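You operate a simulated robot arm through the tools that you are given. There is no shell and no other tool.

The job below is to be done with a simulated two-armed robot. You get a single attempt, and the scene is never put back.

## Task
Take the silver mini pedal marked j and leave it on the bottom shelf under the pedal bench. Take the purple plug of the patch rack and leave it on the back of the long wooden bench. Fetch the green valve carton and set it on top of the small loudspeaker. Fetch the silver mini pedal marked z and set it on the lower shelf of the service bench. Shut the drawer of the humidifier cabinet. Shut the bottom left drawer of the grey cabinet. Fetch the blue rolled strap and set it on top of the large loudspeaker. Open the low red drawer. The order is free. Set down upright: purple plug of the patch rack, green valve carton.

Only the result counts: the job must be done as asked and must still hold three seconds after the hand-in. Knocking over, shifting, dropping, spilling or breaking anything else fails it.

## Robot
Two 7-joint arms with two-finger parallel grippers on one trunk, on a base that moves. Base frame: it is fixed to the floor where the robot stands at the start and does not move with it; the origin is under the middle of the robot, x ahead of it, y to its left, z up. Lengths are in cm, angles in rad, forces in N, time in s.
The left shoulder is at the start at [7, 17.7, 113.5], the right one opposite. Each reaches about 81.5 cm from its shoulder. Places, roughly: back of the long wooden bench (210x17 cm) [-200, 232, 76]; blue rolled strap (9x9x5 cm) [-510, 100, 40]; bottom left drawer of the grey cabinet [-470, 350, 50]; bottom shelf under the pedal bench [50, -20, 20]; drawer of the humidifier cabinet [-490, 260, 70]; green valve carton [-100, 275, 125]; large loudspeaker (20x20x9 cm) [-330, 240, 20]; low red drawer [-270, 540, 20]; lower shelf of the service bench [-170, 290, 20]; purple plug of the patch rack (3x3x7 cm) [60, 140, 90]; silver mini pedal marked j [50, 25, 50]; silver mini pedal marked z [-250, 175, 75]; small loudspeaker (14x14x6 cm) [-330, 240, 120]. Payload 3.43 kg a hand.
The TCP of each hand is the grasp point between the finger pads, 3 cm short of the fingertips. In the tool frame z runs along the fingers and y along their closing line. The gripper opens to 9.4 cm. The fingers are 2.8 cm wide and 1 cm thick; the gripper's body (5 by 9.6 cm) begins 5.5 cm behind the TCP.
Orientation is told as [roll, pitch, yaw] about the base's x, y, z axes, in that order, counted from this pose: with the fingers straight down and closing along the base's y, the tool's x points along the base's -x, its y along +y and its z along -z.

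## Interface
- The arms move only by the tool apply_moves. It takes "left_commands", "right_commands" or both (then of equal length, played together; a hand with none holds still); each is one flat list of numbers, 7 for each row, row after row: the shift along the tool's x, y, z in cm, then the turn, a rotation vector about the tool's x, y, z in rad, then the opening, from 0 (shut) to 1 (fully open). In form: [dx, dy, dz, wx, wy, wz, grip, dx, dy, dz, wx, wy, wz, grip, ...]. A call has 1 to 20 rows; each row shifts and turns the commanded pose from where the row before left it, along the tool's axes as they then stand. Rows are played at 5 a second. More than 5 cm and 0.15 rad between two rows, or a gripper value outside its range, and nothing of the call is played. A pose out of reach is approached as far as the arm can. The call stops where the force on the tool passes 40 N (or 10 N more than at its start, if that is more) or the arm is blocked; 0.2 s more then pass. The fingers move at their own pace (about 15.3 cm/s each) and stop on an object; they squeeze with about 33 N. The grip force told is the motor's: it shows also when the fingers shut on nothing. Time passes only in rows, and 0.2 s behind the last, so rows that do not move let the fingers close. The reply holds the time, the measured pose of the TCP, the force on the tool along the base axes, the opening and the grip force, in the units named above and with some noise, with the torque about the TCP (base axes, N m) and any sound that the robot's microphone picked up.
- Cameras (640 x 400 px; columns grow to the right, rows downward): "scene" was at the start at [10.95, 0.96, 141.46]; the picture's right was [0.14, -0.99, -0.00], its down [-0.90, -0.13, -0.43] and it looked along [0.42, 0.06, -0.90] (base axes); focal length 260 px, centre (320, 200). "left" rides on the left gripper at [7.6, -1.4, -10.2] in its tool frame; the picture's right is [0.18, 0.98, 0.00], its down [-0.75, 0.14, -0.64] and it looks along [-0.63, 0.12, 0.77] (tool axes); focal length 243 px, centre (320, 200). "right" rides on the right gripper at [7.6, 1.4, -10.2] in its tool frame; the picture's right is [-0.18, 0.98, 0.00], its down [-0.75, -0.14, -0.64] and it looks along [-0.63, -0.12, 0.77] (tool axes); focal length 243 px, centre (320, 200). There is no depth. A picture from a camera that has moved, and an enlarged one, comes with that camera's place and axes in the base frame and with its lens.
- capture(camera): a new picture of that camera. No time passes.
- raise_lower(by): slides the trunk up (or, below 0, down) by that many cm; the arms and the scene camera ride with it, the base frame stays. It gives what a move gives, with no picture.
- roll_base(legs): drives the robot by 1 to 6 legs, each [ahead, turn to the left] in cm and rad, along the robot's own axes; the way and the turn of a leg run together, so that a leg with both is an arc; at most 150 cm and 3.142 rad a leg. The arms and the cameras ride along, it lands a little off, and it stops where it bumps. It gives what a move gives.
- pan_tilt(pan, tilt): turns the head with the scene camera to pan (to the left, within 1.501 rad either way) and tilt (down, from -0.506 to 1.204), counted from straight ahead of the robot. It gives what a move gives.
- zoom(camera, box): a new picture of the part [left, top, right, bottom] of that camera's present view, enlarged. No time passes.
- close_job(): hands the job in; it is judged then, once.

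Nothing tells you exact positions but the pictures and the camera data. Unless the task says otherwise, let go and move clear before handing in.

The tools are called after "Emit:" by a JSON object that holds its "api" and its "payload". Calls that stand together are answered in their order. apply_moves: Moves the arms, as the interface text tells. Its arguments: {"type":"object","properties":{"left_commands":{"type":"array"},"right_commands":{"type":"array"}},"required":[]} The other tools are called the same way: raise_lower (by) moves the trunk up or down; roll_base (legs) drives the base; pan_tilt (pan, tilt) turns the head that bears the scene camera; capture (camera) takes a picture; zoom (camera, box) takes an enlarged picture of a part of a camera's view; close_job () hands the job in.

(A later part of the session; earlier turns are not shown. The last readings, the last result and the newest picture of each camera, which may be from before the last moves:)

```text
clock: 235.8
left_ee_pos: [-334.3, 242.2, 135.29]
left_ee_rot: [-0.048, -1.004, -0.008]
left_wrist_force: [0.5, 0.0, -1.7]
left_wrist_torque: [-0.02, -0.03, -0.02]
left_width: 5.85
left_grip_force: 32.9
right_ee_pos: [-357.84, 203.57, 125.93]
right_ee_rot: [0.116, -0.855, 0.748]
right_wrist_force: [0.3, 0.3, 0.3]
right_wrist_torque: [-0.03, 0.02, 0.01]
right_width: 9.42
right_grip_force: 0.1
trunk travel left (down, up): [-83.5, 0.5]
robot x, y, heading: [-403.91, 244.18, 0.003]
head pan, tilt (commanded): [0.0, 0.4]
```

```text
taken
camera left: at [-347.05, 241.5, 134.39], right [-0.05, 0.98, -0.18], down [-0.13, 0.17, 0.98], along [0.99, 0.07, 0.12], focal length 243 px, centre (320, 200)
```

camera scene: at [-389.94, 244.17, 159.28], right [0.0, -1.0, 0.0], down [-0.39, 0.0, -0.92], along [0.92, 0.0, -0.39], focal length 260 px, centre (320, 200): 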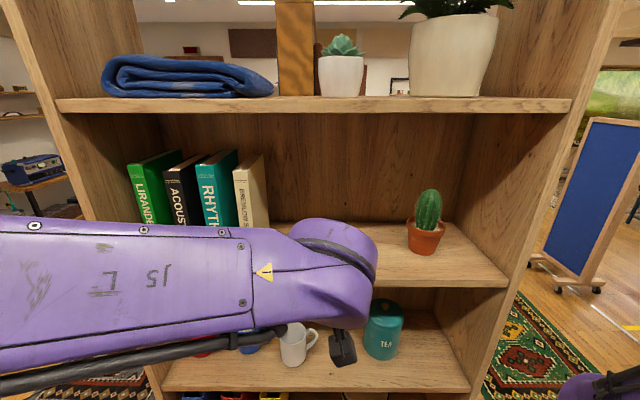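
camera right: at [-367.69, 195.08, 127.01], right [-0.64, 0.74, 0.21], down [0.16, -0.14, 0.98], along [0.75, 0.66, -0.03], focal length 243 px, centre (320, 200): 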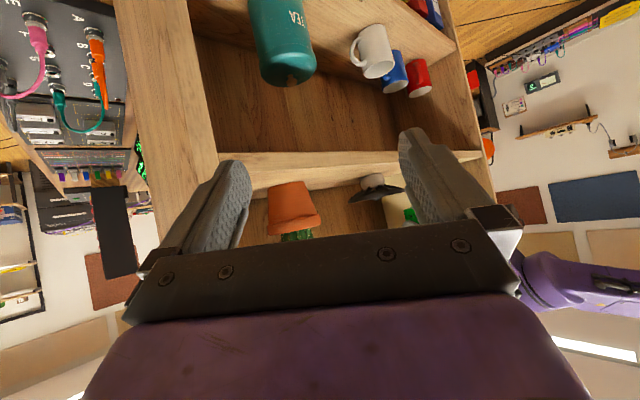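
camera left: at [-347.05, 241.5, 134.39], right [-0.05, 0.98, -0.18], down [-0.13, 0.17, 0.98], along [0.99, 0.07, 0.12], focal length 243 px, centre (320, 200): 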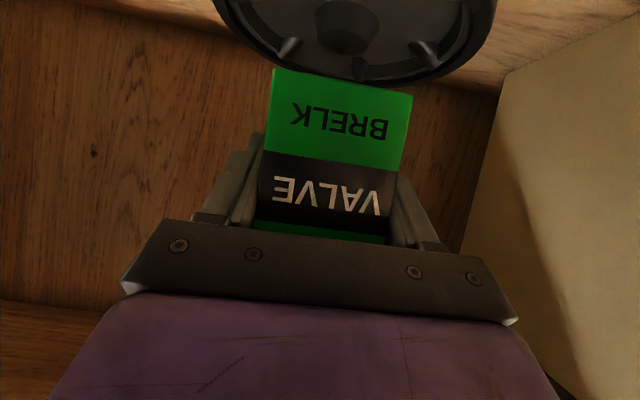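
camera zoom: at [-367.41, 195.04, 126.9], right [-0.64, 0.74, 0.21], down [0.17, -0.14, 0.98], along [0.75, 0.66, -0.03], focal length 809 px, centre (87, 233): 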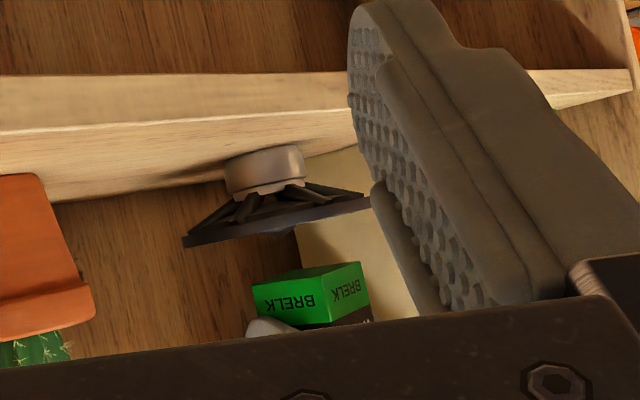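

Emit:
{"api": "zoom", "payload": {"camera": "right", "box": [365, 165, 435, 235]}}

Emit:
{"api": "zoom", "payload": {"camera": "left", "box": [200, 0, 500, 120]}}

```text
5.71 times, centred on (400, 200) of right
camera zoom: at [-367.41, 195.04, 126.9], right [-0.64, 0.74, 0.21], down [0.17, -0.14, 0.98], along [0.75, 0.66, -0.03], focal length 1386 px, centre (-137, 200)
```

zoom: 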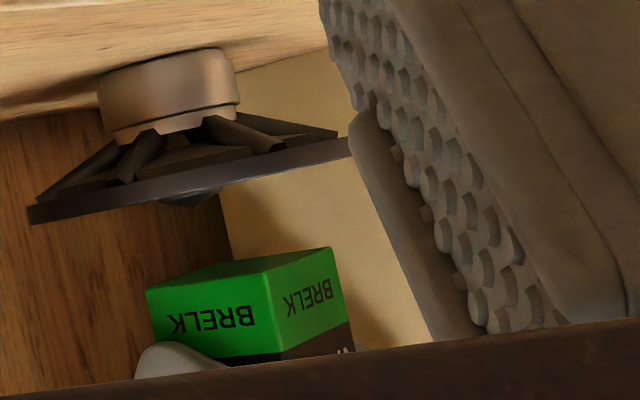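

```text
2.13 times, centred on (350, 60) of left
camera zoom: at [-347.05, 241.5, 134.39], right [-0.05, 0.98, -0.18], down [-0.13, 0.17, 0.98], along [0.99, 0.07, 0.12], focal length 518 px, centre (256, 499)
```

zoom: 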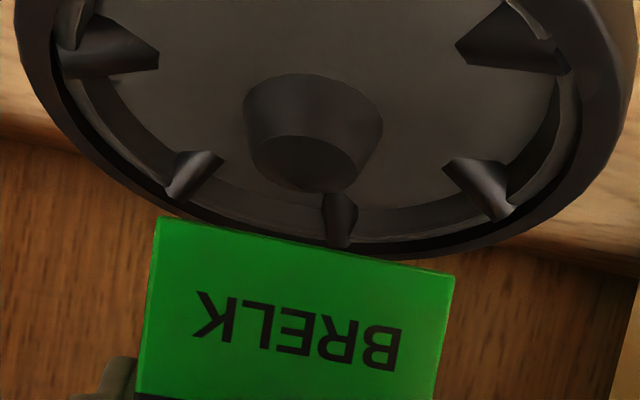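

Both cameras show the carton nearly above the hub. I'll lower 1.8 cm and compare again before final centring.

Emit:
{"api": "apply_moves", "payload": {"left_commands": [0.76, 0.02, 0.48, 0, 0, 0, 0, 0.76, 0.02, 0.48, 0, 0, 0, 0]}}

Emit:
{"api": "zoom", "payload": {"camera": "left", "box": [200, 0, 500, 160]}}

Emit:
{"api": "zoom", "payload": {"camera": "right", "box": [365, 165, 435, 235]}}

```text
clock: 236.4
left_ee_pos: [-334.23, 243.07, 134.56]
left_ee_rot: [-0.094, -1.015, 0.042]
left_wrist_force: [-0.1, 0.1, -0.3]
left_wrist_torque: [0.02, 0.0, -0.01]
left_width: 5.88
left_grip_force: 33.1
right_ee_pos: [-358.11, 203.56, 125.79]
right_ee_rot: [0.114, -0.853, 0.75]
right_wrist_force: [0.1, 0.3, 0.8]
right_wrist_torque: [-0.01, 0.05, 0.02]
right_width: 9.4
right_grip_force: 0.0
trunk travel left (down, up): [-83.5, 0.5]
robot x, y, heading: [-403.82, 244.48, -0.008]
head pan, tilt (commanded): [0.0, 0.4]
```

```text
2.13 times, centred on (350, 80) of left
camera zoom: at [-347.08, 242.1, 133.65], right [-0.06, 0.98, -0.2], down [-0.14, 0.2, 0.97], along [0.99, 0.08, 0.13], focal length 518 px, centre (256, 456)
```

zoom: 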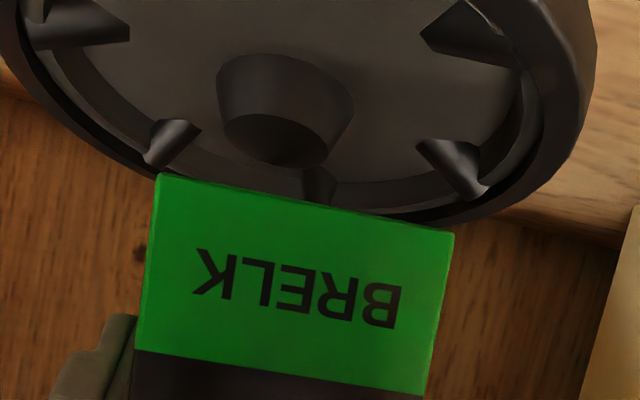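

```text
5.71 times, centred on (400, 200) of right
camera zoom: at [-367.68, 195.08, 127.01], right [-0.64, 0.74, 0.21], down [0.16, -0.14, 0.98], along [0.75, 0.66, -0.03], focal length 1386 px, centre (-137, 200)
```

zoom: 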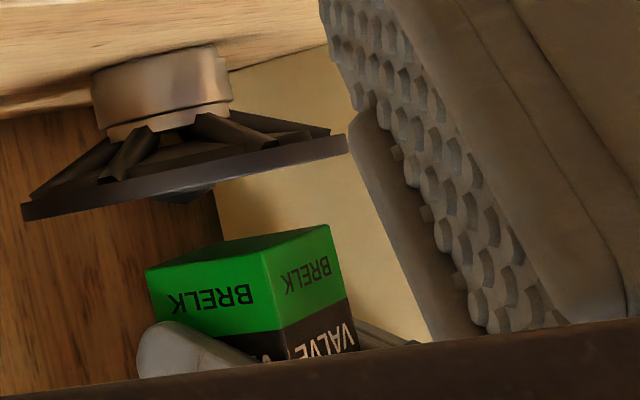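

The pose drifted a little (roll/yaw) while lowering; I'll let the arm settle and re-read.

Emit:
{"api": "apply_moves", "payload": {"left_commands": [0, 0, 0, 0, 0, 0, 0, 0, 0, 0, 0, 0, 0, 0]}}

Emit:
{"api": "capture", "payload": {"camera": "scene"}}

```text
clock: 237.0
left_ee_pos: [-334.3, 243.22, 134.5]
left_ee_rot: [-0.09, -1.011, 0.039]
left_wrist_force: [-0.1, 0.3, -0.8]
left_wrist_torque: [0.01, 0.02, 0.02]
left_width: 5.89
left_grip_force: 32.9
right_ee_pos: [-358.25, 203.69, 125.95]
right_ee_rot: [0.111, -0.855, 0.749]
right_wrist_force: [0.3, 0.2, 0.8]
right_wrist_torque: [-0.02, 0.02, -0.02]
right_width: 9.42
right_grip_force: 0.0
trunk travel left (down, up): [-83.5, 0.5]
robot x, y, heading: [-403.59, 244.01, -0.004]
head pan, tilt (commanded): [0.0, 0.4]
```

```text
taken
camera scene: at [-389.56, 244.16, 159.23], right [0.0, -1.0, 0.0], down [-0.39, 0.0, -0.92], along [0.92, 0.0, -0.39], focal length 260 px, centre (320, 200)
```

scene: 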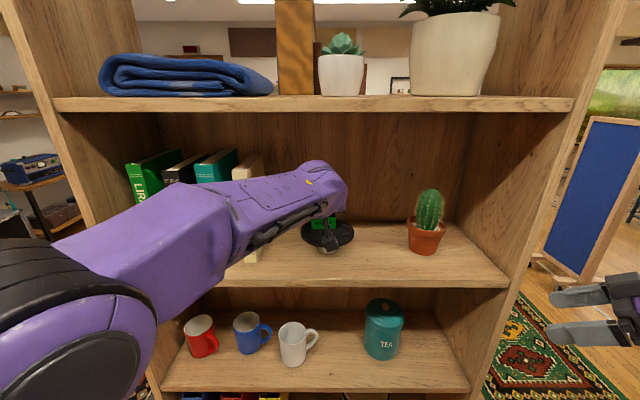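

Emit:
{"api": "zoom", "payload": {"camera": "scene", "box": [270, 180, 390, 280]}}

```text
4.00 times, centred on (330, 230) of scene
camera zoom: at [-389.56, 244.16, 159.23], right [0.0, -1.0, 0.0], down [-0.39, 0.0, -0.92], along [0.92, 0.0, -0.39], focal length 1040 px, centre (280, 80)
```

zoom: 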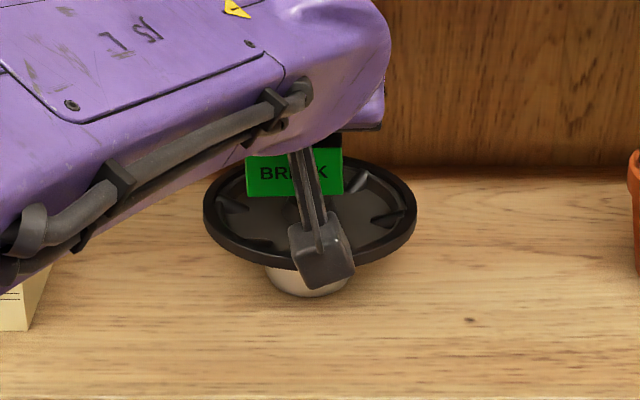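

Emit:
{"api": "zoom", "payload": {"camera": "right", "box": [374, 176, 412, 214]}}

```text
10.53 times, centred on (393, 195) of right
camera zoom: at [-367.78, 195.08, 127.04], right [-0.64, 0.74, 0.21], down [0.16, -0.14, 0.98], along [0.75, 0.66, -0.03], focal length 2554 px, centre (-448, 253)
```

zoom: 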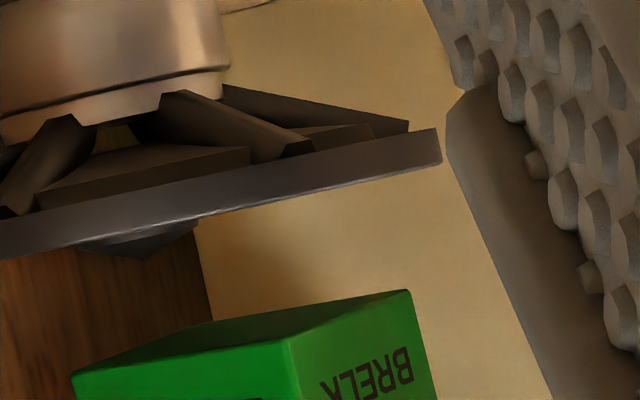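

The carton bottom is ≈2 cm above the hub, about 1 cm left and slightly behind centre. I'll correct (right 0.9, forward 0.8, small roll), watching the measured pose.

Emit:
{"api": "apply_moves", "payload": {"left_commands": [-0.43, -0.87, 0.72, -0.016, 0.001, 0.025, 0, 0, 0, 0, 0, 0, 0, 0]}}

Emit:
{"api": "zoom", "payload": {"camera": "right", "box": [365, 165, 435, 235]}}

Emit:
{"api": "zoom", "payload": {"camera": "scene", "box": [270, 180, 390, 280]}}

Emit:
{"api": "zoom", "payload": {"camera": "left", "box": [200, 0, 500, 160]}}

```text
clock: 237.8
left_ee_pos: [-333.26, 243.96, 136.0]
left_ee_rot: [-0.101, -1.019, 0.071]
left_wrist_force: [-1.0, 0.0, -1.3]
left_wrist_torque: [0.0, 0.0, 0.03]
left_width: 5.87
left_grip_force: 32.4
right_ee_pos: [-358.41, 203.76, 126.04]
right_ee_rot: [0.112, -0.856, 0.748]
right_wrist_force: [-0.2, -0.1, 0.6]
right_wrist_torque: [0.02, 0.02, -0.01]
right_width: 9.43
right_grip_force: 0.0
trunk travel left (down, up): [-83.5, 0.5]
robot x, y, heading: [-403.73, 243.66, -0.0]
head pan, tilt (commanded): [0.0, 0.4]
stopped in row 2 (left hand): the arm was blocked; the commanded pose is now the measured one
```

```text
5.71 times, centred on (400, 200) of right
camera zoom: at [-367.88, 195.09, 127.08], right [-0.64, 0.74, 0.21], down [0.16, -0.14, 0.98], along [0.75, 0.66, -0.03], focal length 1386 px, centre (-137, 200)
```

zoom: 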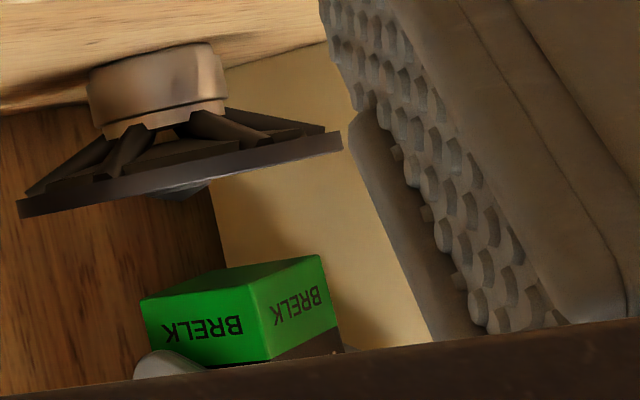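

```text
4.00 times, centred on (330, 230) of scene
camera zoom: at [-389.7, 244.17, 159.25], right [0.0, -1.0, 0.0], down [-0.39, 0.0, -0.92], along [0.92, 0.0, -0.39], focal length 1040 px, centre (280, 80)
```

zoom: 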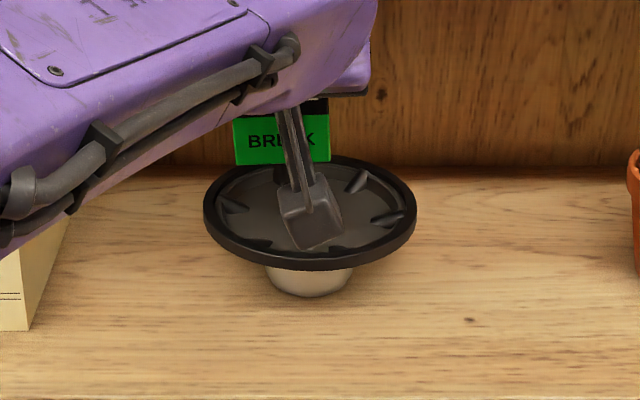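

```text
2.13 times, centred on (350, 80) of left
camera zoom: at [-345.98, 242.74, 134.97], right [-0.08, 0.97, -0.21], down [-0.15, 0.2, 0.97], along [0.99, 0.11, 0.13], focal length 518 px, centre (256, 456)
```

zoom: 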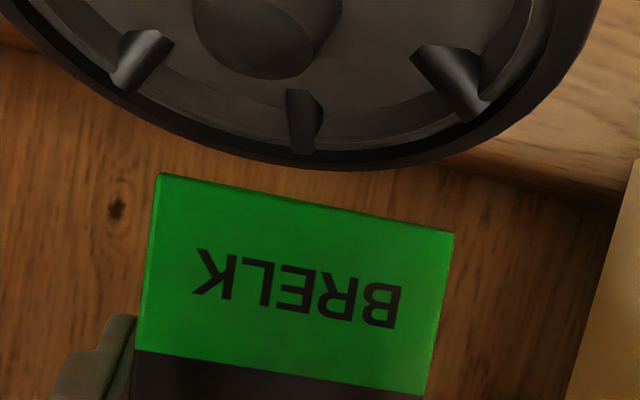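

The arm is constrained because the hand is across the body midline. I'll back out, turn the base slightly right so the hand works further to its left, and approach again.

Emit:
{"api": "roll_base", "payload": {"legs": [[-27, 0], [0, -0.25]]}}

Emit:
{"api": "apply_moves", "payload": {"left_commands": [0, 0, 0, 0, 0, 0, 0, 0, 0, 0, 0, 0, 0, 0]}}

Emit:
{"api": "capture", "payload": {"camera": "scene"}}

Emit:
{"api": "capture", "payload": {"camera": "left"}}

```text
clock: 240.6
left_ee_pos: [-362.85, 226.63, 135.85]
left_ee_rot: [-0.105, -1.019, -0.178]
left_wrist_force: [-0.2, -0.1, -1.4]
left_wrist_torque: [-0.02, 0.0, -0.01]
left_width: 5.86
left_grip_force: 33.0
right_ee_pos: [-396.96, 193.74, 126.01]
right_ee_rot: [0.111, -0.858, 0.501]
right_wrist_force: [-1.0, -0.5, 0.7]
right_wrist_torque: [0.01, -0.01, -0.03]
right_width: 9.39
right_grip_force: 0.1
trunk travel left (down, up): [-83.5, 0.5]
robot x, y, heading: [-430.74, 243.86, -0.254]
head pan, tilt (commanded): [0.0, 0.4]
```

```text
clock: 241.2
left_ee_pos: [-362.67, 226.65, 135.83]
left_ee_rot: [-0.105, -1.021, -0.174]
left_wrist_force: [-0.6, 0.3, -1.9]
left_wrist_torque: [0.04, -0.02, 0.0]
left_width: 5.88
left_grip_force: 32.8
right_ee_pos: [-396.94, 193.81, 125.99]
right_ee_rot: [0.112, -0.855, 0.5]
right_wrist_force: [0.5, -0.2, 0.1]
right_wrist_torque: [0.01, -0.02, 0.01]
right_width: 9.39
right_grip_force: 0.0
trunk travel left (down, up): [-83.5, 0.5]
robot x, y, heading: [-431.24, 244.21, -0.25]
head pan, tilt (commanded): [0.0, 0.4]
```

```text
taken
camera scene: at [-417.36, 240.69, 159.24], right [-0.25, -0.97, 0.0], down [-0.38, 0.1, -0.92], along [0.89, -0.23, -0.39], focal length 260 px, centre (320, 200)
```

scene: 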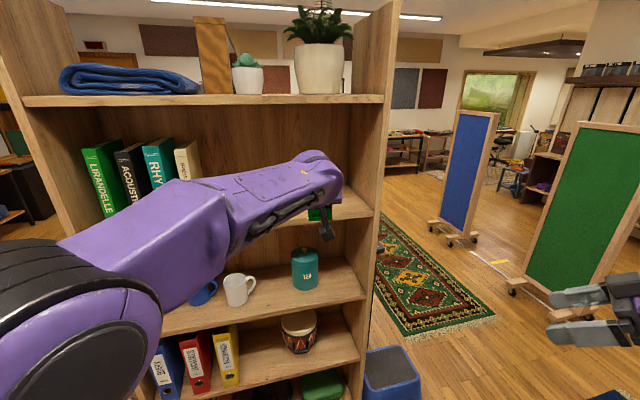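

```text
taken
camera left: at [-375.3, 228.58, 134.98], right [0.16, 0.96, -0.21], down [-0.1, 0.23, 0.97], along [0.98, -0.14, 0.13], focal length 243 px, centre (320, 200)
```

left: 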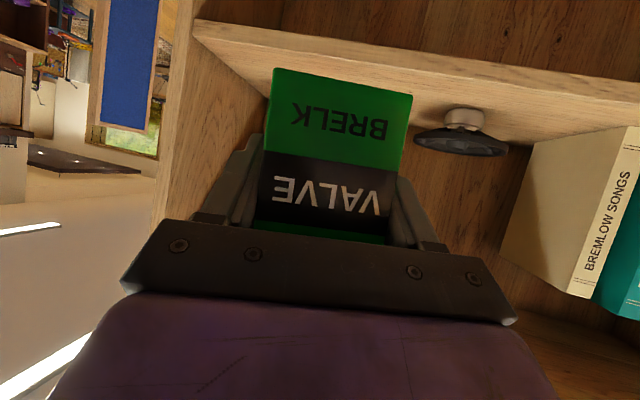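

Now the speaker is plainly in the left camera's view. I'll fix the roll and shift the hand left to line up with it along the new heading.

Emit:
{"api": "apply_moves", "payload": {"left_commands": [0, 0, 0, 0, 0.015, 0.033, 0, 0.713, 3.61, -1.31, 0, 0, 0, 0, 0.713, 3.61, -1.31, 0, 0, 0, 0, 0.713, 3.61, -1.31, 0, 0, 0, 0, 0.713, 3.61, -1.31, 0, 0, 0, 0, 0.713, 3.61, -1.31, 0, 0, 0, 0, 0.713, 3.61, -1.31, 0, 0, 0, 0, 0, 0, 0, 0, 0, 0, 0]}}

Emit:
{"api": "capture", "payload": {"camera": "left"}}

```text
clock: 243.0
left_ee_pos: [-365.05, 249.79, 136.03]
left_ee_rot: [-0.052, -1.008, -0.241]
left_wrist_force: [-0.2, 0.4, -1.4]
left_wrist_torque: [0.01, -0.01, 0.02]
left_width: 5.86
left_grip_force: 33.3
right_ee_pos: [-396.92, 193.72, 125.91]
right_ee_rot: [0.112, -0.855, 0.501]
right_wrist_force: [0.2, -0.1, -0.3]
right_wrist_torque: [0.01, -0.01, 0.02]
right_width: 9.41
right_grip_force: 0.2
trunk travel left (down, up): [-83.5, 0.5]
robot x, y, heading: [-431.01, 244.27, -0.257]
head pan, tilt (commanded): [0.0, 0.4]
```

```text
taken
camera left: at [-377.58, 252.02, 135.12], right [0.18, 0.97, -0.18], down [-0.09, 0.2, 0.98], along [0.98, -0.16, 0.12], focal length 243 px, centre (320, 200)
```

left: 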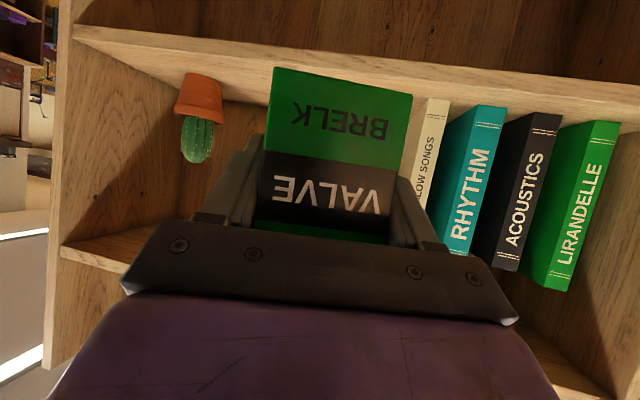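

Orientation restored (roll -0.05, pitch -1.01). Driving forward 18 cm along this heading.

Emit:
{"api": "roll_base", "payload": {"legs": [[18, 0]]}}

Emit:
{"api": "capture", "payload": {"camera": "left"}}

Emit:
{"api": "capture", "payload": {"camera": "right"}}

```text
clock: 244.5
left_ee_pos: [-347.87, 245.21, 136.14]
left_ee_rot: [-0.048, -1.011, -0.247]
left_wrist_force: [-0.8, 0.4, -0.9]
left_wrist_torque: [0.02, 0.01, 0.02]
left_width: 5.86
left_grip_force: 33.3
right_ee_pos: [-380.1, 189.33, 126.14]
right_ee_rot: [0.109, -0.857, 0.499]
right_wrist_force: [-0.1, -0.8, 0.3]
right_wrist_torque: [0.03, 0.0, 0.01]
right_width: 9.4
right_grip_force: 0.1
trunk travel left (down, up): [-83.5, 0.5]
robot x, y, heading: [-413.74, 239.59, -0.255]
head pan, tilt (commanded): [0.0, 0.4]
```

```text
taken
camera left: at [-360.48, 247.47, 135.31], right [0.18, 0.97, -0.18], down [-0.09, 0.2, 0.98], along [0.98, -0.16, 0.12], focal length 243 px, centre (320, 200)
```

left: 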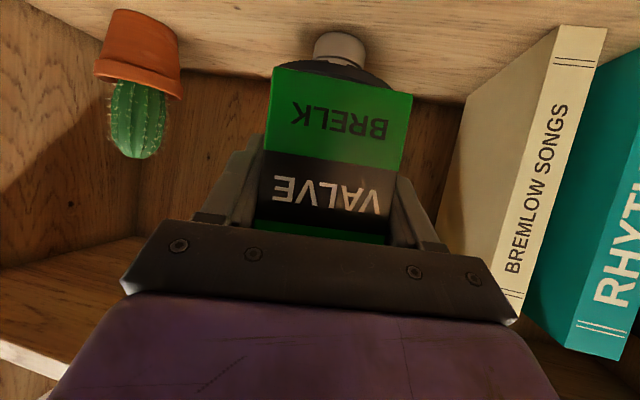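

```text
taken
camera right: at [-391.36, 183.28, 127.19], right [-0.43, 0.88, 0.21], down [0.12, -0.17, 0.98], along [0.89, 0.45, -0.03], focal length 243 px, centre (320, 200)
```

right: 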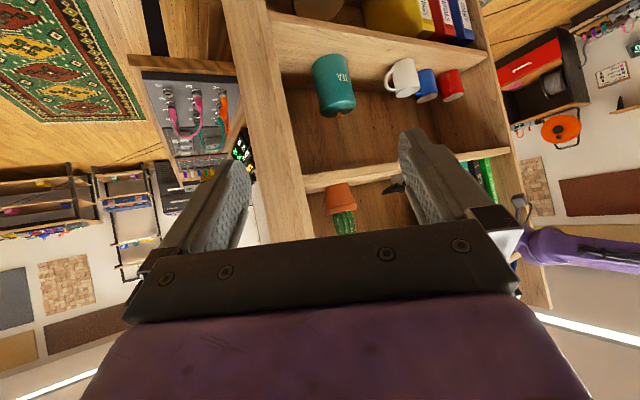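

Emit:
{"api": "apply_moves", "payload": {"right_commands": [-1.9, -2.73, 2.2, 0, 0, 0, 1, -1.9, -2.73, 2.2, 0, 0, 0, 1, -1.9, -2.73, 2.2, 0, 0, 0, 1, 0, 0, 0, -0.106, 0.01, -0.091, 1, 0, 0, 0, -0.106, 0.01, -0.091, 1, 0, 0, 0, -0.106, 0.01, -0.091, 1]}}

Emit:
{"api": "capture", "payload": {"camera": "right"}}

```text
clock: 245.9
left_ee_pos: [-347.39, 245.04, 135.97]
left_ee_rot: [-0.051, -1.006, -0.246]
left_wrist_force: [0.4, -0.4, -0.7]
left_wrist_torque: [-0.04, 0.0, -0.01]
left_width: 5.88
left_grip_force: 32.9
right_ee_pos: [-367.76, 186.95, 125.22]
right_ee_rot: [0.115, -0.855, 0.915]
right_wrist_force: [0.3, 0.4, -1.6]
right_wrist_torque: [0.03, 0.03, 0.01]
right_width: 9.42
right_grip_force: 0.2
trunk travel left (down, up): [-83.5, 0.5]
robot x, y, heading: [-413.53, 239.64, -0.252]
head pan, tilt (commanded): [0.0, 0.4]
```

```text
taken
camera right: at [-375.72, 177.04, 126.32], right [-0.75, 0.62, 0.21], down [0.19, -0.11, 0.98], along [0.63, 0.77, -0.03], focal length 243 px, centre (320, 200)
```

right: 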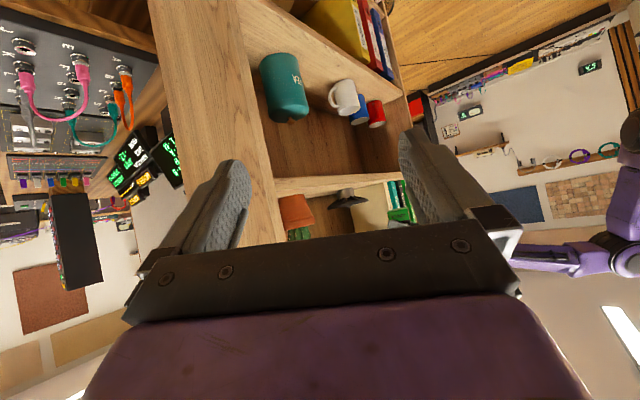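

Emit:
{"api": "apply_moves", "payload": {"left_commands": [-1.515, 0.275, 3.09, 0, 0, 0, 0, -1.515, 0.275, 3.09, 0, 0, 0, 0, -1.515, 0.275, 3.09, 0, 0, 0, 0, -1.515, 0.275, 3.09, 0, 0, 0, 0, 0, 0, 0, 0, 0, 0, 0]}}

Emit:
{"api": "zoom", "payload": {"camera": "right", "box": [310, 165, 400, 235]}}

Emit:
{"api": "zoom", "payload": {"camera": "scene", "box": [230, 160, 390, 280]}}

Emit:
{"api": "zoom", "payload": {"camera": "left", "box": [200, 0, 500, 160]}}

```text
clock: 247.1
left_ee_pos: [-334.22, 242.27, 134.6]
left_ee_rot: [-0.049, -1.008, -0.246]
left_wrist_force: [-0.7, 0.6, -1.1]
left_wrist_torque: [0.0, -0.06, 0.02]
left_width: 5.88
left_grip_force: 33.0
right_ee_pos: [-367.98, 187.26, 125.31]
right_ee_rot: [0.113, -0.855, 0.917]
right_wrist_force: [0.5, -1.0, -0.7]
right_wrist_torque: [0.02, 0.01, 0.0]
right_width: 9.43
right_grip_force: 0.1
trunk travel left (down, up): [-83.5, 0.5]
robot x, y, heading: [-413.52, 239.55, -0.251]
head pan, tilt (commanded): [0.0, 0.4]
```

```text
5.71 times, centred on (355, 200) of right
camera zoom: at [-375.9, 177.14, 126.41], right [-0.75, 0.62, 0.21], down [0.18, -0.11, 0.98], along [0.63, 0.77, -0.03], focal length 1386 px, centre (120, 200)
```

zoom: 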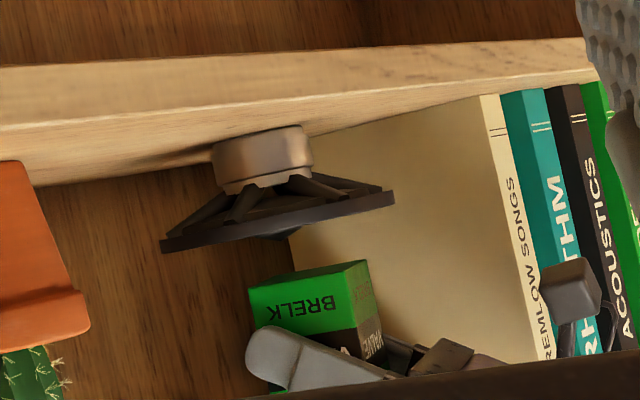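

```text
3.33 times, centred on (310, 220) of scene
camera zoom: at [-399.91, 236.14, 159.24], right [-0.25, -0.97, 0.0], down [-0.38, 0.1, -0.92], along [0.89, -0.23, -0.39], focal length 867 px, centre (353, 133)
```

zoom: 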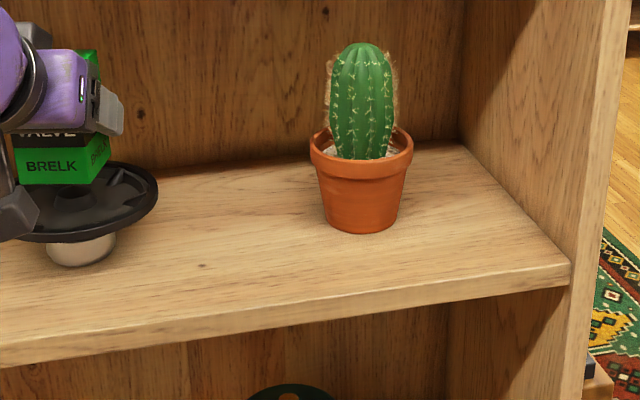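

```text
2.13 times, centred on (350, 80) of left
camera zoom: at [-346.68, 244.53, 133.69], right [0.18, 0.97, -0.18], down [-0.09, 0.2, 0.98], along [0.98, -0.16, 0.12], focal length 518 px, centre (256, 456)
```

zoom: 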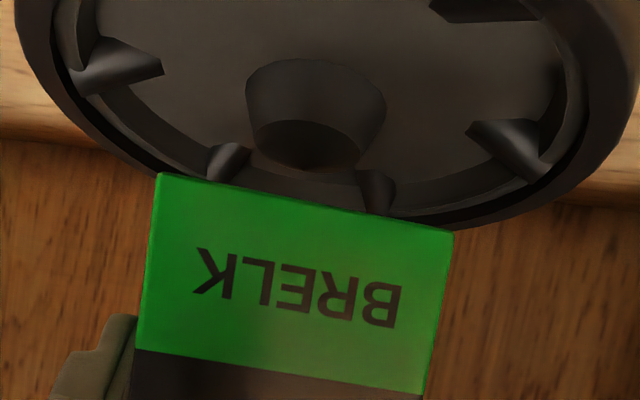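

Emit:
{"api": "zoom", "payload": {"camera": "scene", "box": [190, 150, 310, 250]}}

Emit:
{"api": "zoom", "payload": {"camera": "right", "box": [325, 180, 380, 235]}}

```text
4.00 times, centred on (250, 200) of scene
camera zoom: at [-399.91, 236.14, 159.24], right [-0.25, -0.97, 0.0], down [-0.38, 0.1, -0.92], along [0.89, -0.23, -0.39], focal length 1040 px, centre (600, 200)
```

zoom: 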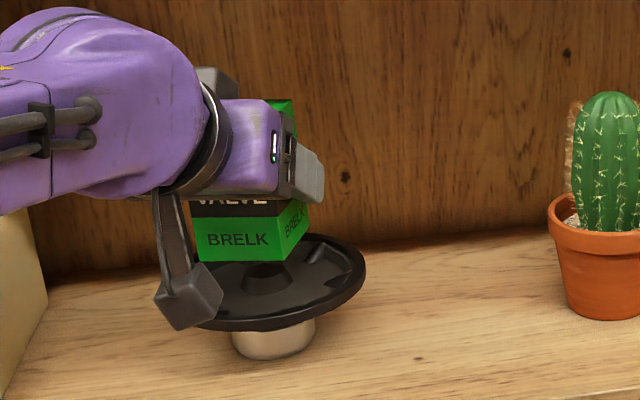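

```text
7.27 times, centred on (352, 208) of right
camera zoom: at [-375.9, 177.14, 126.41], right [-0.75, 0.62, 0.21], down [0.18, -0.11, 0.98], along [0.63, 0.77, -0.03], focal length 1764 px, centre (84, 146)
```

zoom: 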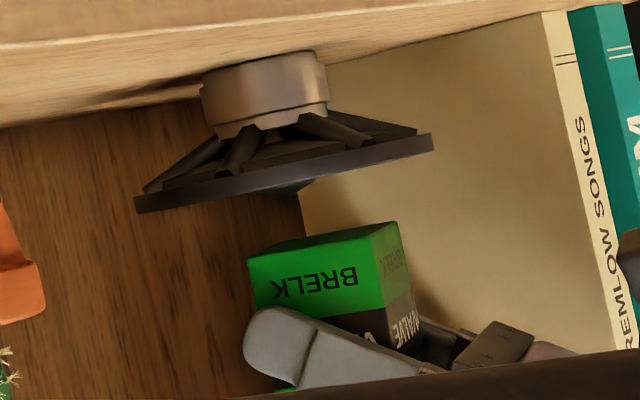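

Very good view now: the carton is centred laterally, depth within about a centimetre. I'll lower the trunk 1.2 cm so carton and hub are at nearly equal height, then compare again.

Emit:
{"api": "raise_lower", "payload": {"by": -1.2}}

Emit:
{"api": "zoom", "payload": {"camera": "scene", "box": [190, 140, 310, 240]}}

Emit:
{"api": "zoom", "payload": {"camera": "right", "box": [325, 180, 380, 235]}}

Emit:
{"api": "zoom", "payload": {"camera": "left", "box": [200, 0, 500, 160]}}

```text
clock: 247.7
left_ee_pos: [-334.03, 242.3, 133.32]
left_ee_rot: [-0.048, -1.009, -0.246]
left_wrist_force: [0.2, 0.1, -1.0]
left_wrist_torque: [0.02, 0.0, -0.01]
left_width: 5.87
left_grip_force: 32.8
right_ee_pos: [-367.83, 187.21, 124.09]
right_ee_rot: [0.114, -0.854, 0.915]
right_wrist_force: [-0.4, 0.5, 0.8]
right_wrist_torque: [0.0, -0.04, -0.01]
right_width: 9.38
right_grip_force: 0.1
trunk travel left (down, up): [-82.3, 1.7]
robot x, y, heading: [-413.75, 239.58, -0.251]
head pan, tilt (commanded): [0.0, 0.4]
```

```text
4.00 times, centred on (250, 190) of scene
camera zoom: at [-399.85, 236.11, 158.03], right [-0.25, -0.97, 0.0], down [-0.38, 0.1, -0.92], along [0.89, -0.23, -0.39], focal length 1040 px, centre (600, 240)
```

zoom: 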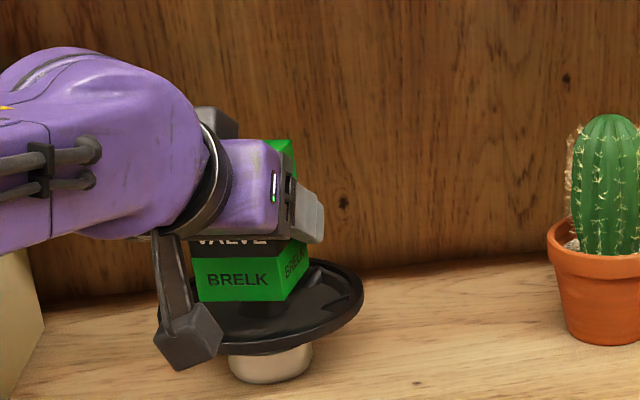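

```text
7.27 times, centred on (352, 208) of right
camera zoom: at [-375.85, 177.12, 125.18], right [-0.75, 0.62, 0.21], down [0.18, -0.11, 0.98], along [0.63, 0.77, -0.03], focal length 1764 px, centre (84, 146)
```

zoom: 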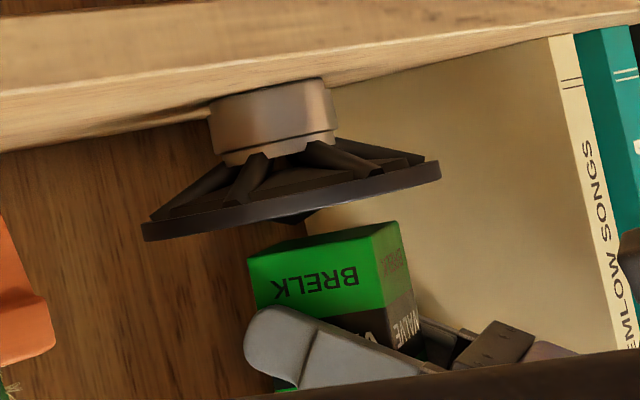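

```text
2.13 times, centred on (350, 80) of left
camera zoom: at [-346.65, 244.51, 132.46], right [0.18, 0.97, -0.18], down [-0.09, 0.2, 0.98], along [0.98, -0.16, 0.12], focal length 518 px, centre (256, 456)
```

zoom: 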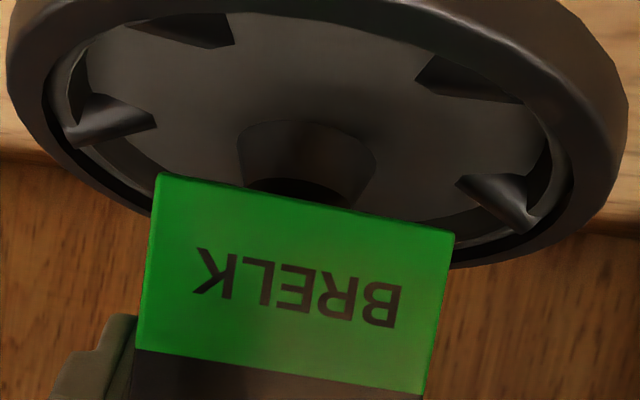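

Averaging the three views, the carton should go ≈0.8 cm forward and 0.2 cm right. Then lower in small steps to contact.

Emit:
{"api": "apply_moves", "payload": {"left_commands": [-0.43, -0.17, 0.69, 0, 0, 0, 0, 0, 0, 0, 0, 0, 0, 0]}}

Emit:
{"api": "raise_lower", "payload": {"by": -0.6}}

Emit:
{"api": "raise_lower", "payload": {"by": -0.3}}

Emit:
{"api": "zoom", "payload": {"camera": "right", "box": [325, 180, 380, 235]}}

```text
clock: 248.3
left_ee_pos: [-333.36, 241.91, 133.29]
left_ee_rot: [-0.047, -1.007, -0.25]
left_wrist_force: [0.6, 0.3, -1.8]
left_wrist_torque: [0.02, 0.0, 0.0]
left_width: 5.84
left_grip_force: 32.6
right_ee_pos: [-367.9, 187.14, 124.17]
right_ee_rot: [0.113, -0.857, 0.915]
right_wrist_force: [1.1, -0.3, -0.7]
right_wrist_torque: [0.0, 0.02, -0.01]
right_width: 9.37
right_grip_force: 0.1
trunk travel left (down, up): [-82.3, 1.7]
robot x, y, heading: [-413.83, 239.71, -0.254]
head pan, tilt (commanded): [0.0, 0.4]
```

```text
clock: 248.8
left_ee_pos: [-333.33, 241.88, 132.72]
left_ee_rot: [-0.048, -1.006, -0.246]
left_wrist_force: [0.1, 0.6, -0.8]
left_wrist_torque: [-0.02, -0.04, 0.0]
left_width: 5.86
left_grip_force: 33.3
right_ee_pos: [-367.98, 187.22, 123.48]
right_ee_rot: [0.114, -0.855, 0.916]
right_wrist_force: [-0.2, 0.3, 1.2]
right_wrist_torque: [0.01, -0.02, 0.02]
right_width: 9.43
right_grip_force: 0.1
trunk travel left (down, up): [-81.7, 2.3]
robot x, y, heading: [-413.5, 239.67, -0.254]
head pan, tilt (commanded): [0.0, 0.4]
```

```text
clock: 249.4
left_ee_pos: [-333.35, 241.82, 132.39]
left_ee_rot: [-0.049, -1.008, -0.248]
left_wrist_force: [-0.3, 0.3, -1.0]
left_wrist_torque: [-0.02, -0.01, 0.0]
left_width: 5.87
left_grip_force: 32.7
right_ee_pos: [-367.88, 187.1, 123.18]
right_ee_rot: [0.114, -0.855, 0.914]
right_wrist_force: [-0.7, 0.1, 0.2]
right_wrist_torque: [0.02, 0.01, 0.0]
right_width: 9.39
right_grip_force: 0.0
trunk travel left (down, up): [-81.4, 2.6]
robot x, y, heading: [-413.51, 240.03, -0.247]
head pan, tilt (commanded): [0.0, 0.4]
```

```text
7.27 times, centred on (352, 208) of right
camera zoom: at [-375.84, 177.11, 124.27], right [-0.75, 0.62, 0.21], down [0.18, -0.11, 0.98], along [0.63, 0.77, -0.03], focal length 1764 px, centre (84, 146)
```

zoom: 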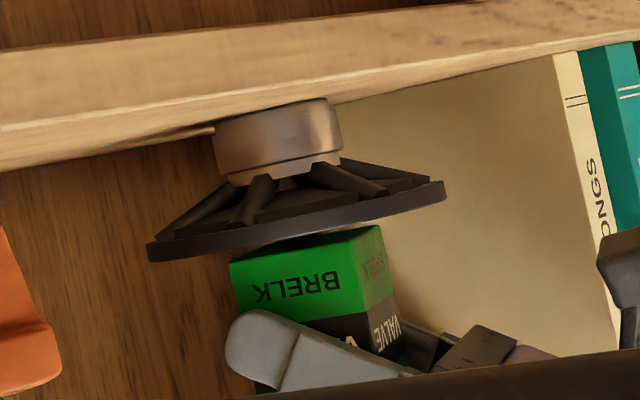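

Right view shows the carton now centred on the rim within a few millimetres. Continue lowering in small steps.

Emit:
{"api": "raise_lower", "payload": {"by": -0.3}}

Emit:
{"api": "raise_lower", "payload": {"by": -0.2}}

Emit:
{"api": "zoom", "payload": {"camera": "right", "box": [325, 180, 380, 235]}}

Emit:
{"api": "zoom", "payload": {"camera": "scene", "box": [190, 140, 310, 240]}}

```text
clock: 249.9
left_ee_pos: [-333.4, 241.94, 132.1]
left_ee_rot: [-0.05, -1.007, -0.245]
left_wrist_force: [-0.4, -0.1, -0.6]
left_wrist_torque: [0.03, 0.03, 0.0]
left_width: 5.88
left_grip_force: 33.4
right_ee_pos: [-367.84, 187.16, 122.99]
right_ee_rot: [0.114, -0.855, 0.915]
right_wrist_force: [-1.0, 0.0, -0.3]
right_wrist_torque: [-0.01, 0.0, -0.03]
right_width: 9.41
right_grip_force: 0.1
trunk travel left (down, up): [-81.1, 2.9]
robot x, y, heading: [-413.89, 239.6, -0.253]
head pan, tilt (commanded): [0.0, 0.4]
```

```text
clock: 250.4
left_ee_pos: [-333.38, 241.95, 131.93]
left_ee_rot: [-0.049, -1.007, -0.246]
left_wrist_force: [1.2, -0.7, -0.7]
left_wrist_torque: [0.0, 0.04, 0.01]
left_width: 5.88
left_grip_force: 32.6
right_ee_pos: [-367.9, 187.15, 122.78]
right_ee_rot: [0.113, -0.856, 0.915]
right_wrist_force: [-0.5, -0.4, 0.3]
right_wrist_torque: [0.05, -0.01, -0.02]
right_width: 9.4
right_grip_force: 0.1
trunk travel left (down, up): [-80.9, 3.1]
robot x, y, heading: [-413.76, 239.15, -0.255]
head pan, tilt (commanded): [0.0, 0.4]
```

```text
7.27 times, centred on (352, 208) of right
camera zoom: at [-375.86, 177.13, 123.79], right [-0.75, 0.62, 0.21], down [0.18, -0.11, 0.98], along [0.63, 0.77, -0.03], focal length 1764 px, centre (84, 146)
```

zoom: 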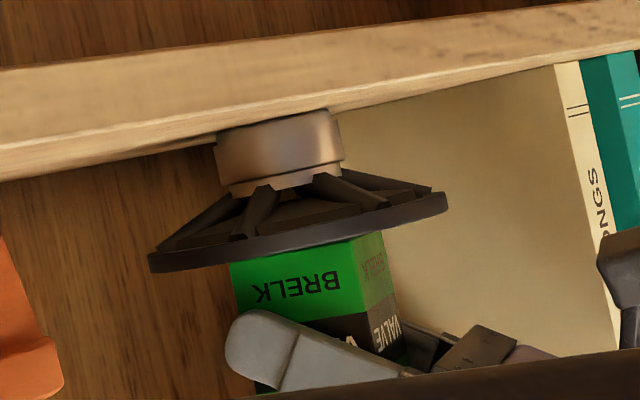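

```text
4.00 times, centred on (250, 190) of scene
camera zoom: at [-399.87, 236.13, 156.64], right [-0.25, -0.97, 0.0], down [-0.38, 0.1, -0.92], along [0.89, -0.23, -0.39], focal length 1040 px, centre (600, 240)
```

zoom: 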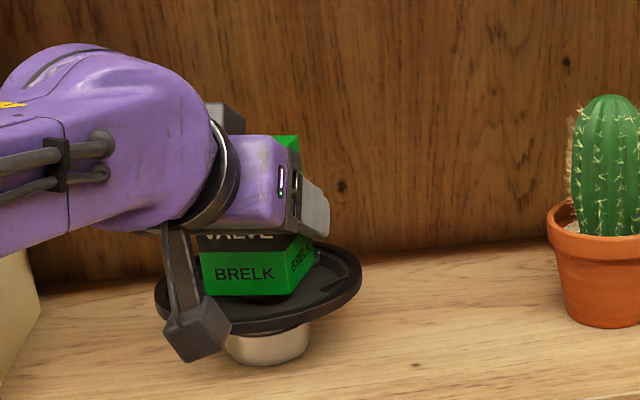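

Emit:
{"api": "raise_lower", "payload": {"by": -0.25}}

Emit:
{"api": "raise_lower", "payload": {"by": -0.2}}

Emit:
{"api": "zoom", "payload": {"camera": "left", "box": [200, 0, 500, 160]}}

```text
clock: 250.9
left_ee_pos: [-333.31, 241.79, 131.67]
left_ee_rot: [-0.049, -1.007, -0.246]
left_wrist_force: [0.0, 0.0, -1.4]
left_wrist_torque: [-0.02, 0.01, 0.01]
left_width: 5.89
left_grip_force: 32.9
right_ee_pos: [-367.94, 187.31, 122.5]
right_ee_rot: [0.113, -0.857, 0.916]
right_wrist_force: [-0.4, -0.1, -0.2]
right_wrist_torque: [0.01, 0.0, 0.03]
right_width: 9.41
right_grip_force: 0.1
trunk travel left (down, up): [-80.6, 3.4]
robot x, y, heading: [-414.06, 239.45, -0.254]
head pan, tilt (commanded): [0.0, 0.4]
```

```text
clock: 251.4
left_ee_pos: [-333.33, 241.91, 131.6]
left_ee_rot: [-0.049, -1.008, -0.245]
left_wrist_force: [0.2, -0.4, -1.9]
left_wrist_torque: [0.0, 0.0, -0.03]
left_width: 5.88
left_grip_force: 33.0
right_ee_pos: [-367.81, 187.35, 122.38]
right_ee_rot: [0.115, -0.854, 0.917]
right_wrist_force: [0.4, -0.3, -0.2]
right_wrist_torque: [-0.01, 0.05, 0.02]
right_width: 9.39
right_grip_force: 0.0
trunk travel left (down, up): [-80.4, 3.6]
robot x, y, heading: [-413.43, 239.85, -0.254]
head pan, tilt (commanded): [0.0, 0.4]
```

```text
2.13 times, centred on (350, 80) of left
camera zoom: at [-345.95, 244.15, 130.65], right [0.18, 0.97, -0.18], down [-0.09, 0.2, 0.98], along [0.98, -0.16, 0.12], focal length 518 px, centre (256, 456)
```

zoom: 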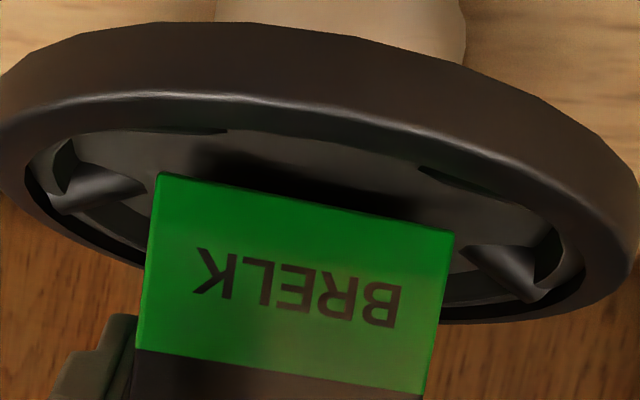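

No contact yet although the carton looks level with the rim. Checking from the side again.

Emit:
{"api": "zoom", "payload": {"camera": "right", "box": [325, 180, 380, 235]}}

Emit:
{"api": "zoom", "payload": {"camera": "scene", "box": [220, 170, 300, 240]}}

```text
7.27 times, centred on (352, 208) of right
camera zoom: at [-375.87, 177.13, 123.35], right [-0.75, 0.62, 0.21], down [0.18, -0.11, 0.98], along [0.63, 0.77, -0.03], focal length 1764 px, centre (84, 146)
```

zoom: 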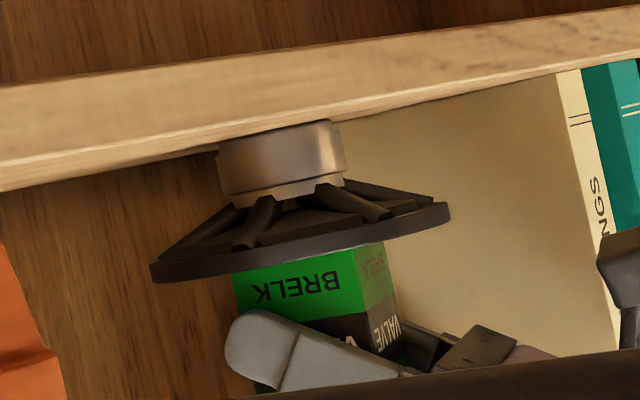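

```text
5.71 times, centred on (260, 205) of scene
camera zoom: at [-399.87, 236.13, 156.19], right [-0.25, -0.97, 0.0], down [-0.38, 0.1, -0.92], along [0.89, -0.23, -0.39], focal length 1486 px, centre (663, 171)
```

zoom: 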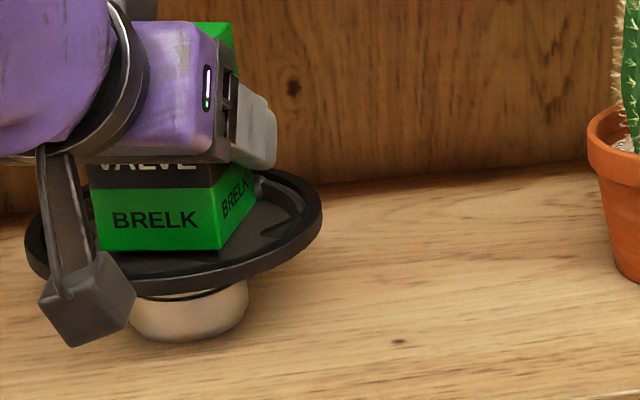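

From this angle the carton's base is centred on the rim (centre pixels agree within ~5 px). Continuing down gently to contact.

Emit:
{"api": "raise_lower", "payload": {"by": -0.2}}

Emit:
{"api": "raise_lower", "payload": {"by": -0.2}}

Emit:
{"api": "zoom", "payload": {"camera": "right", "box": [325, 180, 380, 235]}}

```text
clock: 252.0
left_ee_pos: [-333.27, 241.84, 131.37]
left_ee_rot: [-0.049, -1.006, -0.246]
left_wrist_force: [0.2, -0.3, -1.3]
left_wrist_torque: [-0.03, -0.03, -0.03]
left_width: 5.86
left_grip_force: 33.3
right_ee_pos: [-367.88, 187.14, 122.06]
right_ee_rot: [0.114, -0.856, 0.917]
right_wrist_force: [-0.2, 0.1, -0.8]
right_wrist_torque: [-0.04, 0.03, 0.03]
right_width: 9.39
right_grip_force: 0.1
trunk travel left (down, up): [-80.2, 3.8]
robot x, y, heading: [-413.46, 239.46, -0.253]
head pan, tilt (commanded): [0.0, 0.4]
```

```text
clock: 252.5
left_ee_pos: [-333.37, 241.89, 131.19]
left_ee_rot: [-0.05, -1.008, -0.246]
left_wrist_force: [0.5, -0.1, -0.5]
left_wrist_torque: [-0.01, 0.0, -0.01]
left_width: 5.85
left_grip_force: 32.5
right_ee_pos: [-367.81, 187.18, 121.83]
right_ee_rot: [0.112, -0.855, 0.916]
right_wrist_force: [0.8, -0.4, 0.2]
right_wrist_torque: [0.01, 0.03, -0.01]
right_width: 9.41
right_grip_force: 0.0
trunk travel left (down, up): [-80.0, 4.0]
robot x, y, heading: [-413.5, 239.25, -0.253]
head pan, tilt (commanded): [0.0, 0.4]
```

```text
7.27 times, centred on (352, 208) of right
camera zoom: at [-375.87, 177.13, 122.95], right [-0.75, 0.62, 0.21], down [0.18, -0.11, 0.98], along [0.63, 0.77, -0.03], focal length 1764 px, centre (84, 146)
```

zoom: 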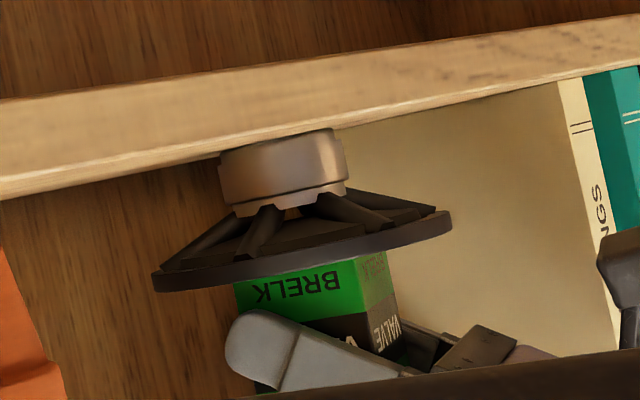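

Emit:
{"api": "raise_lower", "payload": {"by": -0.15}}

Emit:
{"api": "raise_lower", "payload": {"by": -0.15}}

Emit:
{"api": "zoom", "payload": {"camera": "scene", "box": [220, 165, 300, 235]}}

```text
clock: 253.0
left_ee_pos: [-333.36, 241.85, 130.93]
left_ee_rot: [-0.051, -1.008, -0.246]
left_wrist_force: [0.7, -0.6, -0.7]
left_wrist_torque: [0.01, 0.04, 0.0]
left_width: 5.87
left_grip_force: 32.8
right_ee_pos: [-367.86, 187.24, 121.76]
right_ee_rot: [0.113, -0.855, 0.915]
right_wrist_force: [-0.9, -1.2, -0.5]
right_wrist_torque: [-0.02, -0.02, -0.02]
right_width: 9.38
right_grip_force: 0.1
trunk travel left (down, up): [-79.9, 4.1]
robot x, y, heading: [-413.44, 239.85, -0.252]
head pan, tilt (commanded): [0.0, 0.4]
```

```text
clock: 253.5
left_ee_pos: [-333.31, 241.81, 130.85]
left_ee_rot: [-0.05, -1.007, -0.246]
left_wrist_force: [0.2, -0.1, -0.2]
left_wrist_torque: [0.0, 0.03, -0.04]
left_width: 5.84
left_grip_force: 32.8
right_ee_pos: [-367.87, 187.04, 121.58]
right_ee_rot: [0.114, -0.856, 0.915]
right_wrist_force: [0.3, 0.0, 0.2]
right_wrist_torque: [0.01, 0.03, 0.03]
right_width: 9.4
right_grip_force: 0.0
trunk travel left (down, up): [-79.7, 4.3]
robot x, y, heading: [-413.39, 239.62, -0.253]
head pan, tilt (commanded): [0.0, 0.4]
```

```text
5.71 times, centred on (260, 200) of scene
camera zoom: at [-399.88, 236.13, 155.49], right [-0.25, -0.97, 0.0], down [-0.38, 0.1, -0.92], along [0.89, -0.23, -0.39], focal length 1486 px, centre (663, 200)
```

zoom: 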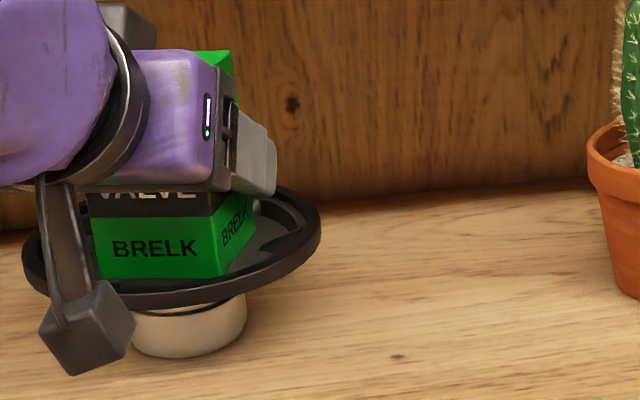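

Emit:
{"api": "raise_lower", "payload": {"by": -0.15}}

Emit:
{"api": "raise_lower", "payload": {"by": -0.15}}

Emit:
{"api": "zoom", "payload": {"camera": "left", "box": [200, 0, 500, 160]}}

```text
clock: 254.0
left_ee_pos: [-333.32, 241.89, 130.58]
left_ee_rot: [-0.048, -1.007, -0.246]
left_wrist_force: [1.2, -0.4, -0.7]
left_wrist_torque: [0.01, 0.02, 0.02]
left_width: 5.88
left_grip_force: 33.1
right_ee_pos: [-367.88, 187.19, 121.48]
right_ee_rot: [0.113, -0.855, 0.916]
right_wrist_force: [0.8, 0.3, 0.4]
right_wrist_torque: [0.01, -0.02, -0.02]
right_width: 9.39
right_grip_force: 0.1
trunk travel left (down, up): [-79.6, 4.4]
robot x, y, heading: [-413.64, 240.06, -0.249]
head pan, tilt (commanded): [0.0, 0.4]
```

```text
clock: 254.5
left_ee_pos: [-333.29, 241.86, 130.6]
left_ee_rot: [-0.05, -1.009, -0.247]
left_wrist_force: [2.0, 0.6, 0.7]
left_wrist_torque: [0.03, -0.07, -0.02]
left_width: 5.89
left_grip_force: 33.5
right_ee_pos: [-367.86, 187.24, 121.33]
right_ee_rot: [0.112, -0.857, 0.915]
right_wrist_force: [0.0, -0.2, 0.7]
right_wrist_torque: [-0.05, -0.06, -0.02]
right_width: 9.41
right_grip_force: 0.1
trunk travel left (down, up): [-79.4, 4.6]
robot x, y, heading: [-413.78, 239.5, -0.25]
head pan, tilt (commanded): [0.0, 0.4]
```

```text
2.13 times, centred on (350, 80) of left
camera zoom: at [-345.99, 244.16, 129.7], right [0.18, 0.97, -0.18], down [-0.09, 0.2, 0.98], along [0.98, -0.16, 0.12], focal length 518 px, centre (256, 456)
```

zoom: 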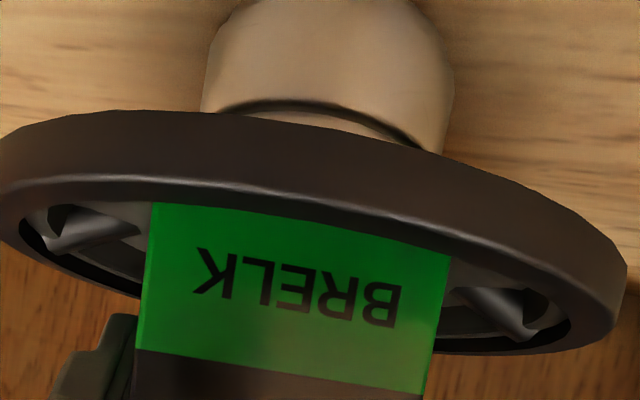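

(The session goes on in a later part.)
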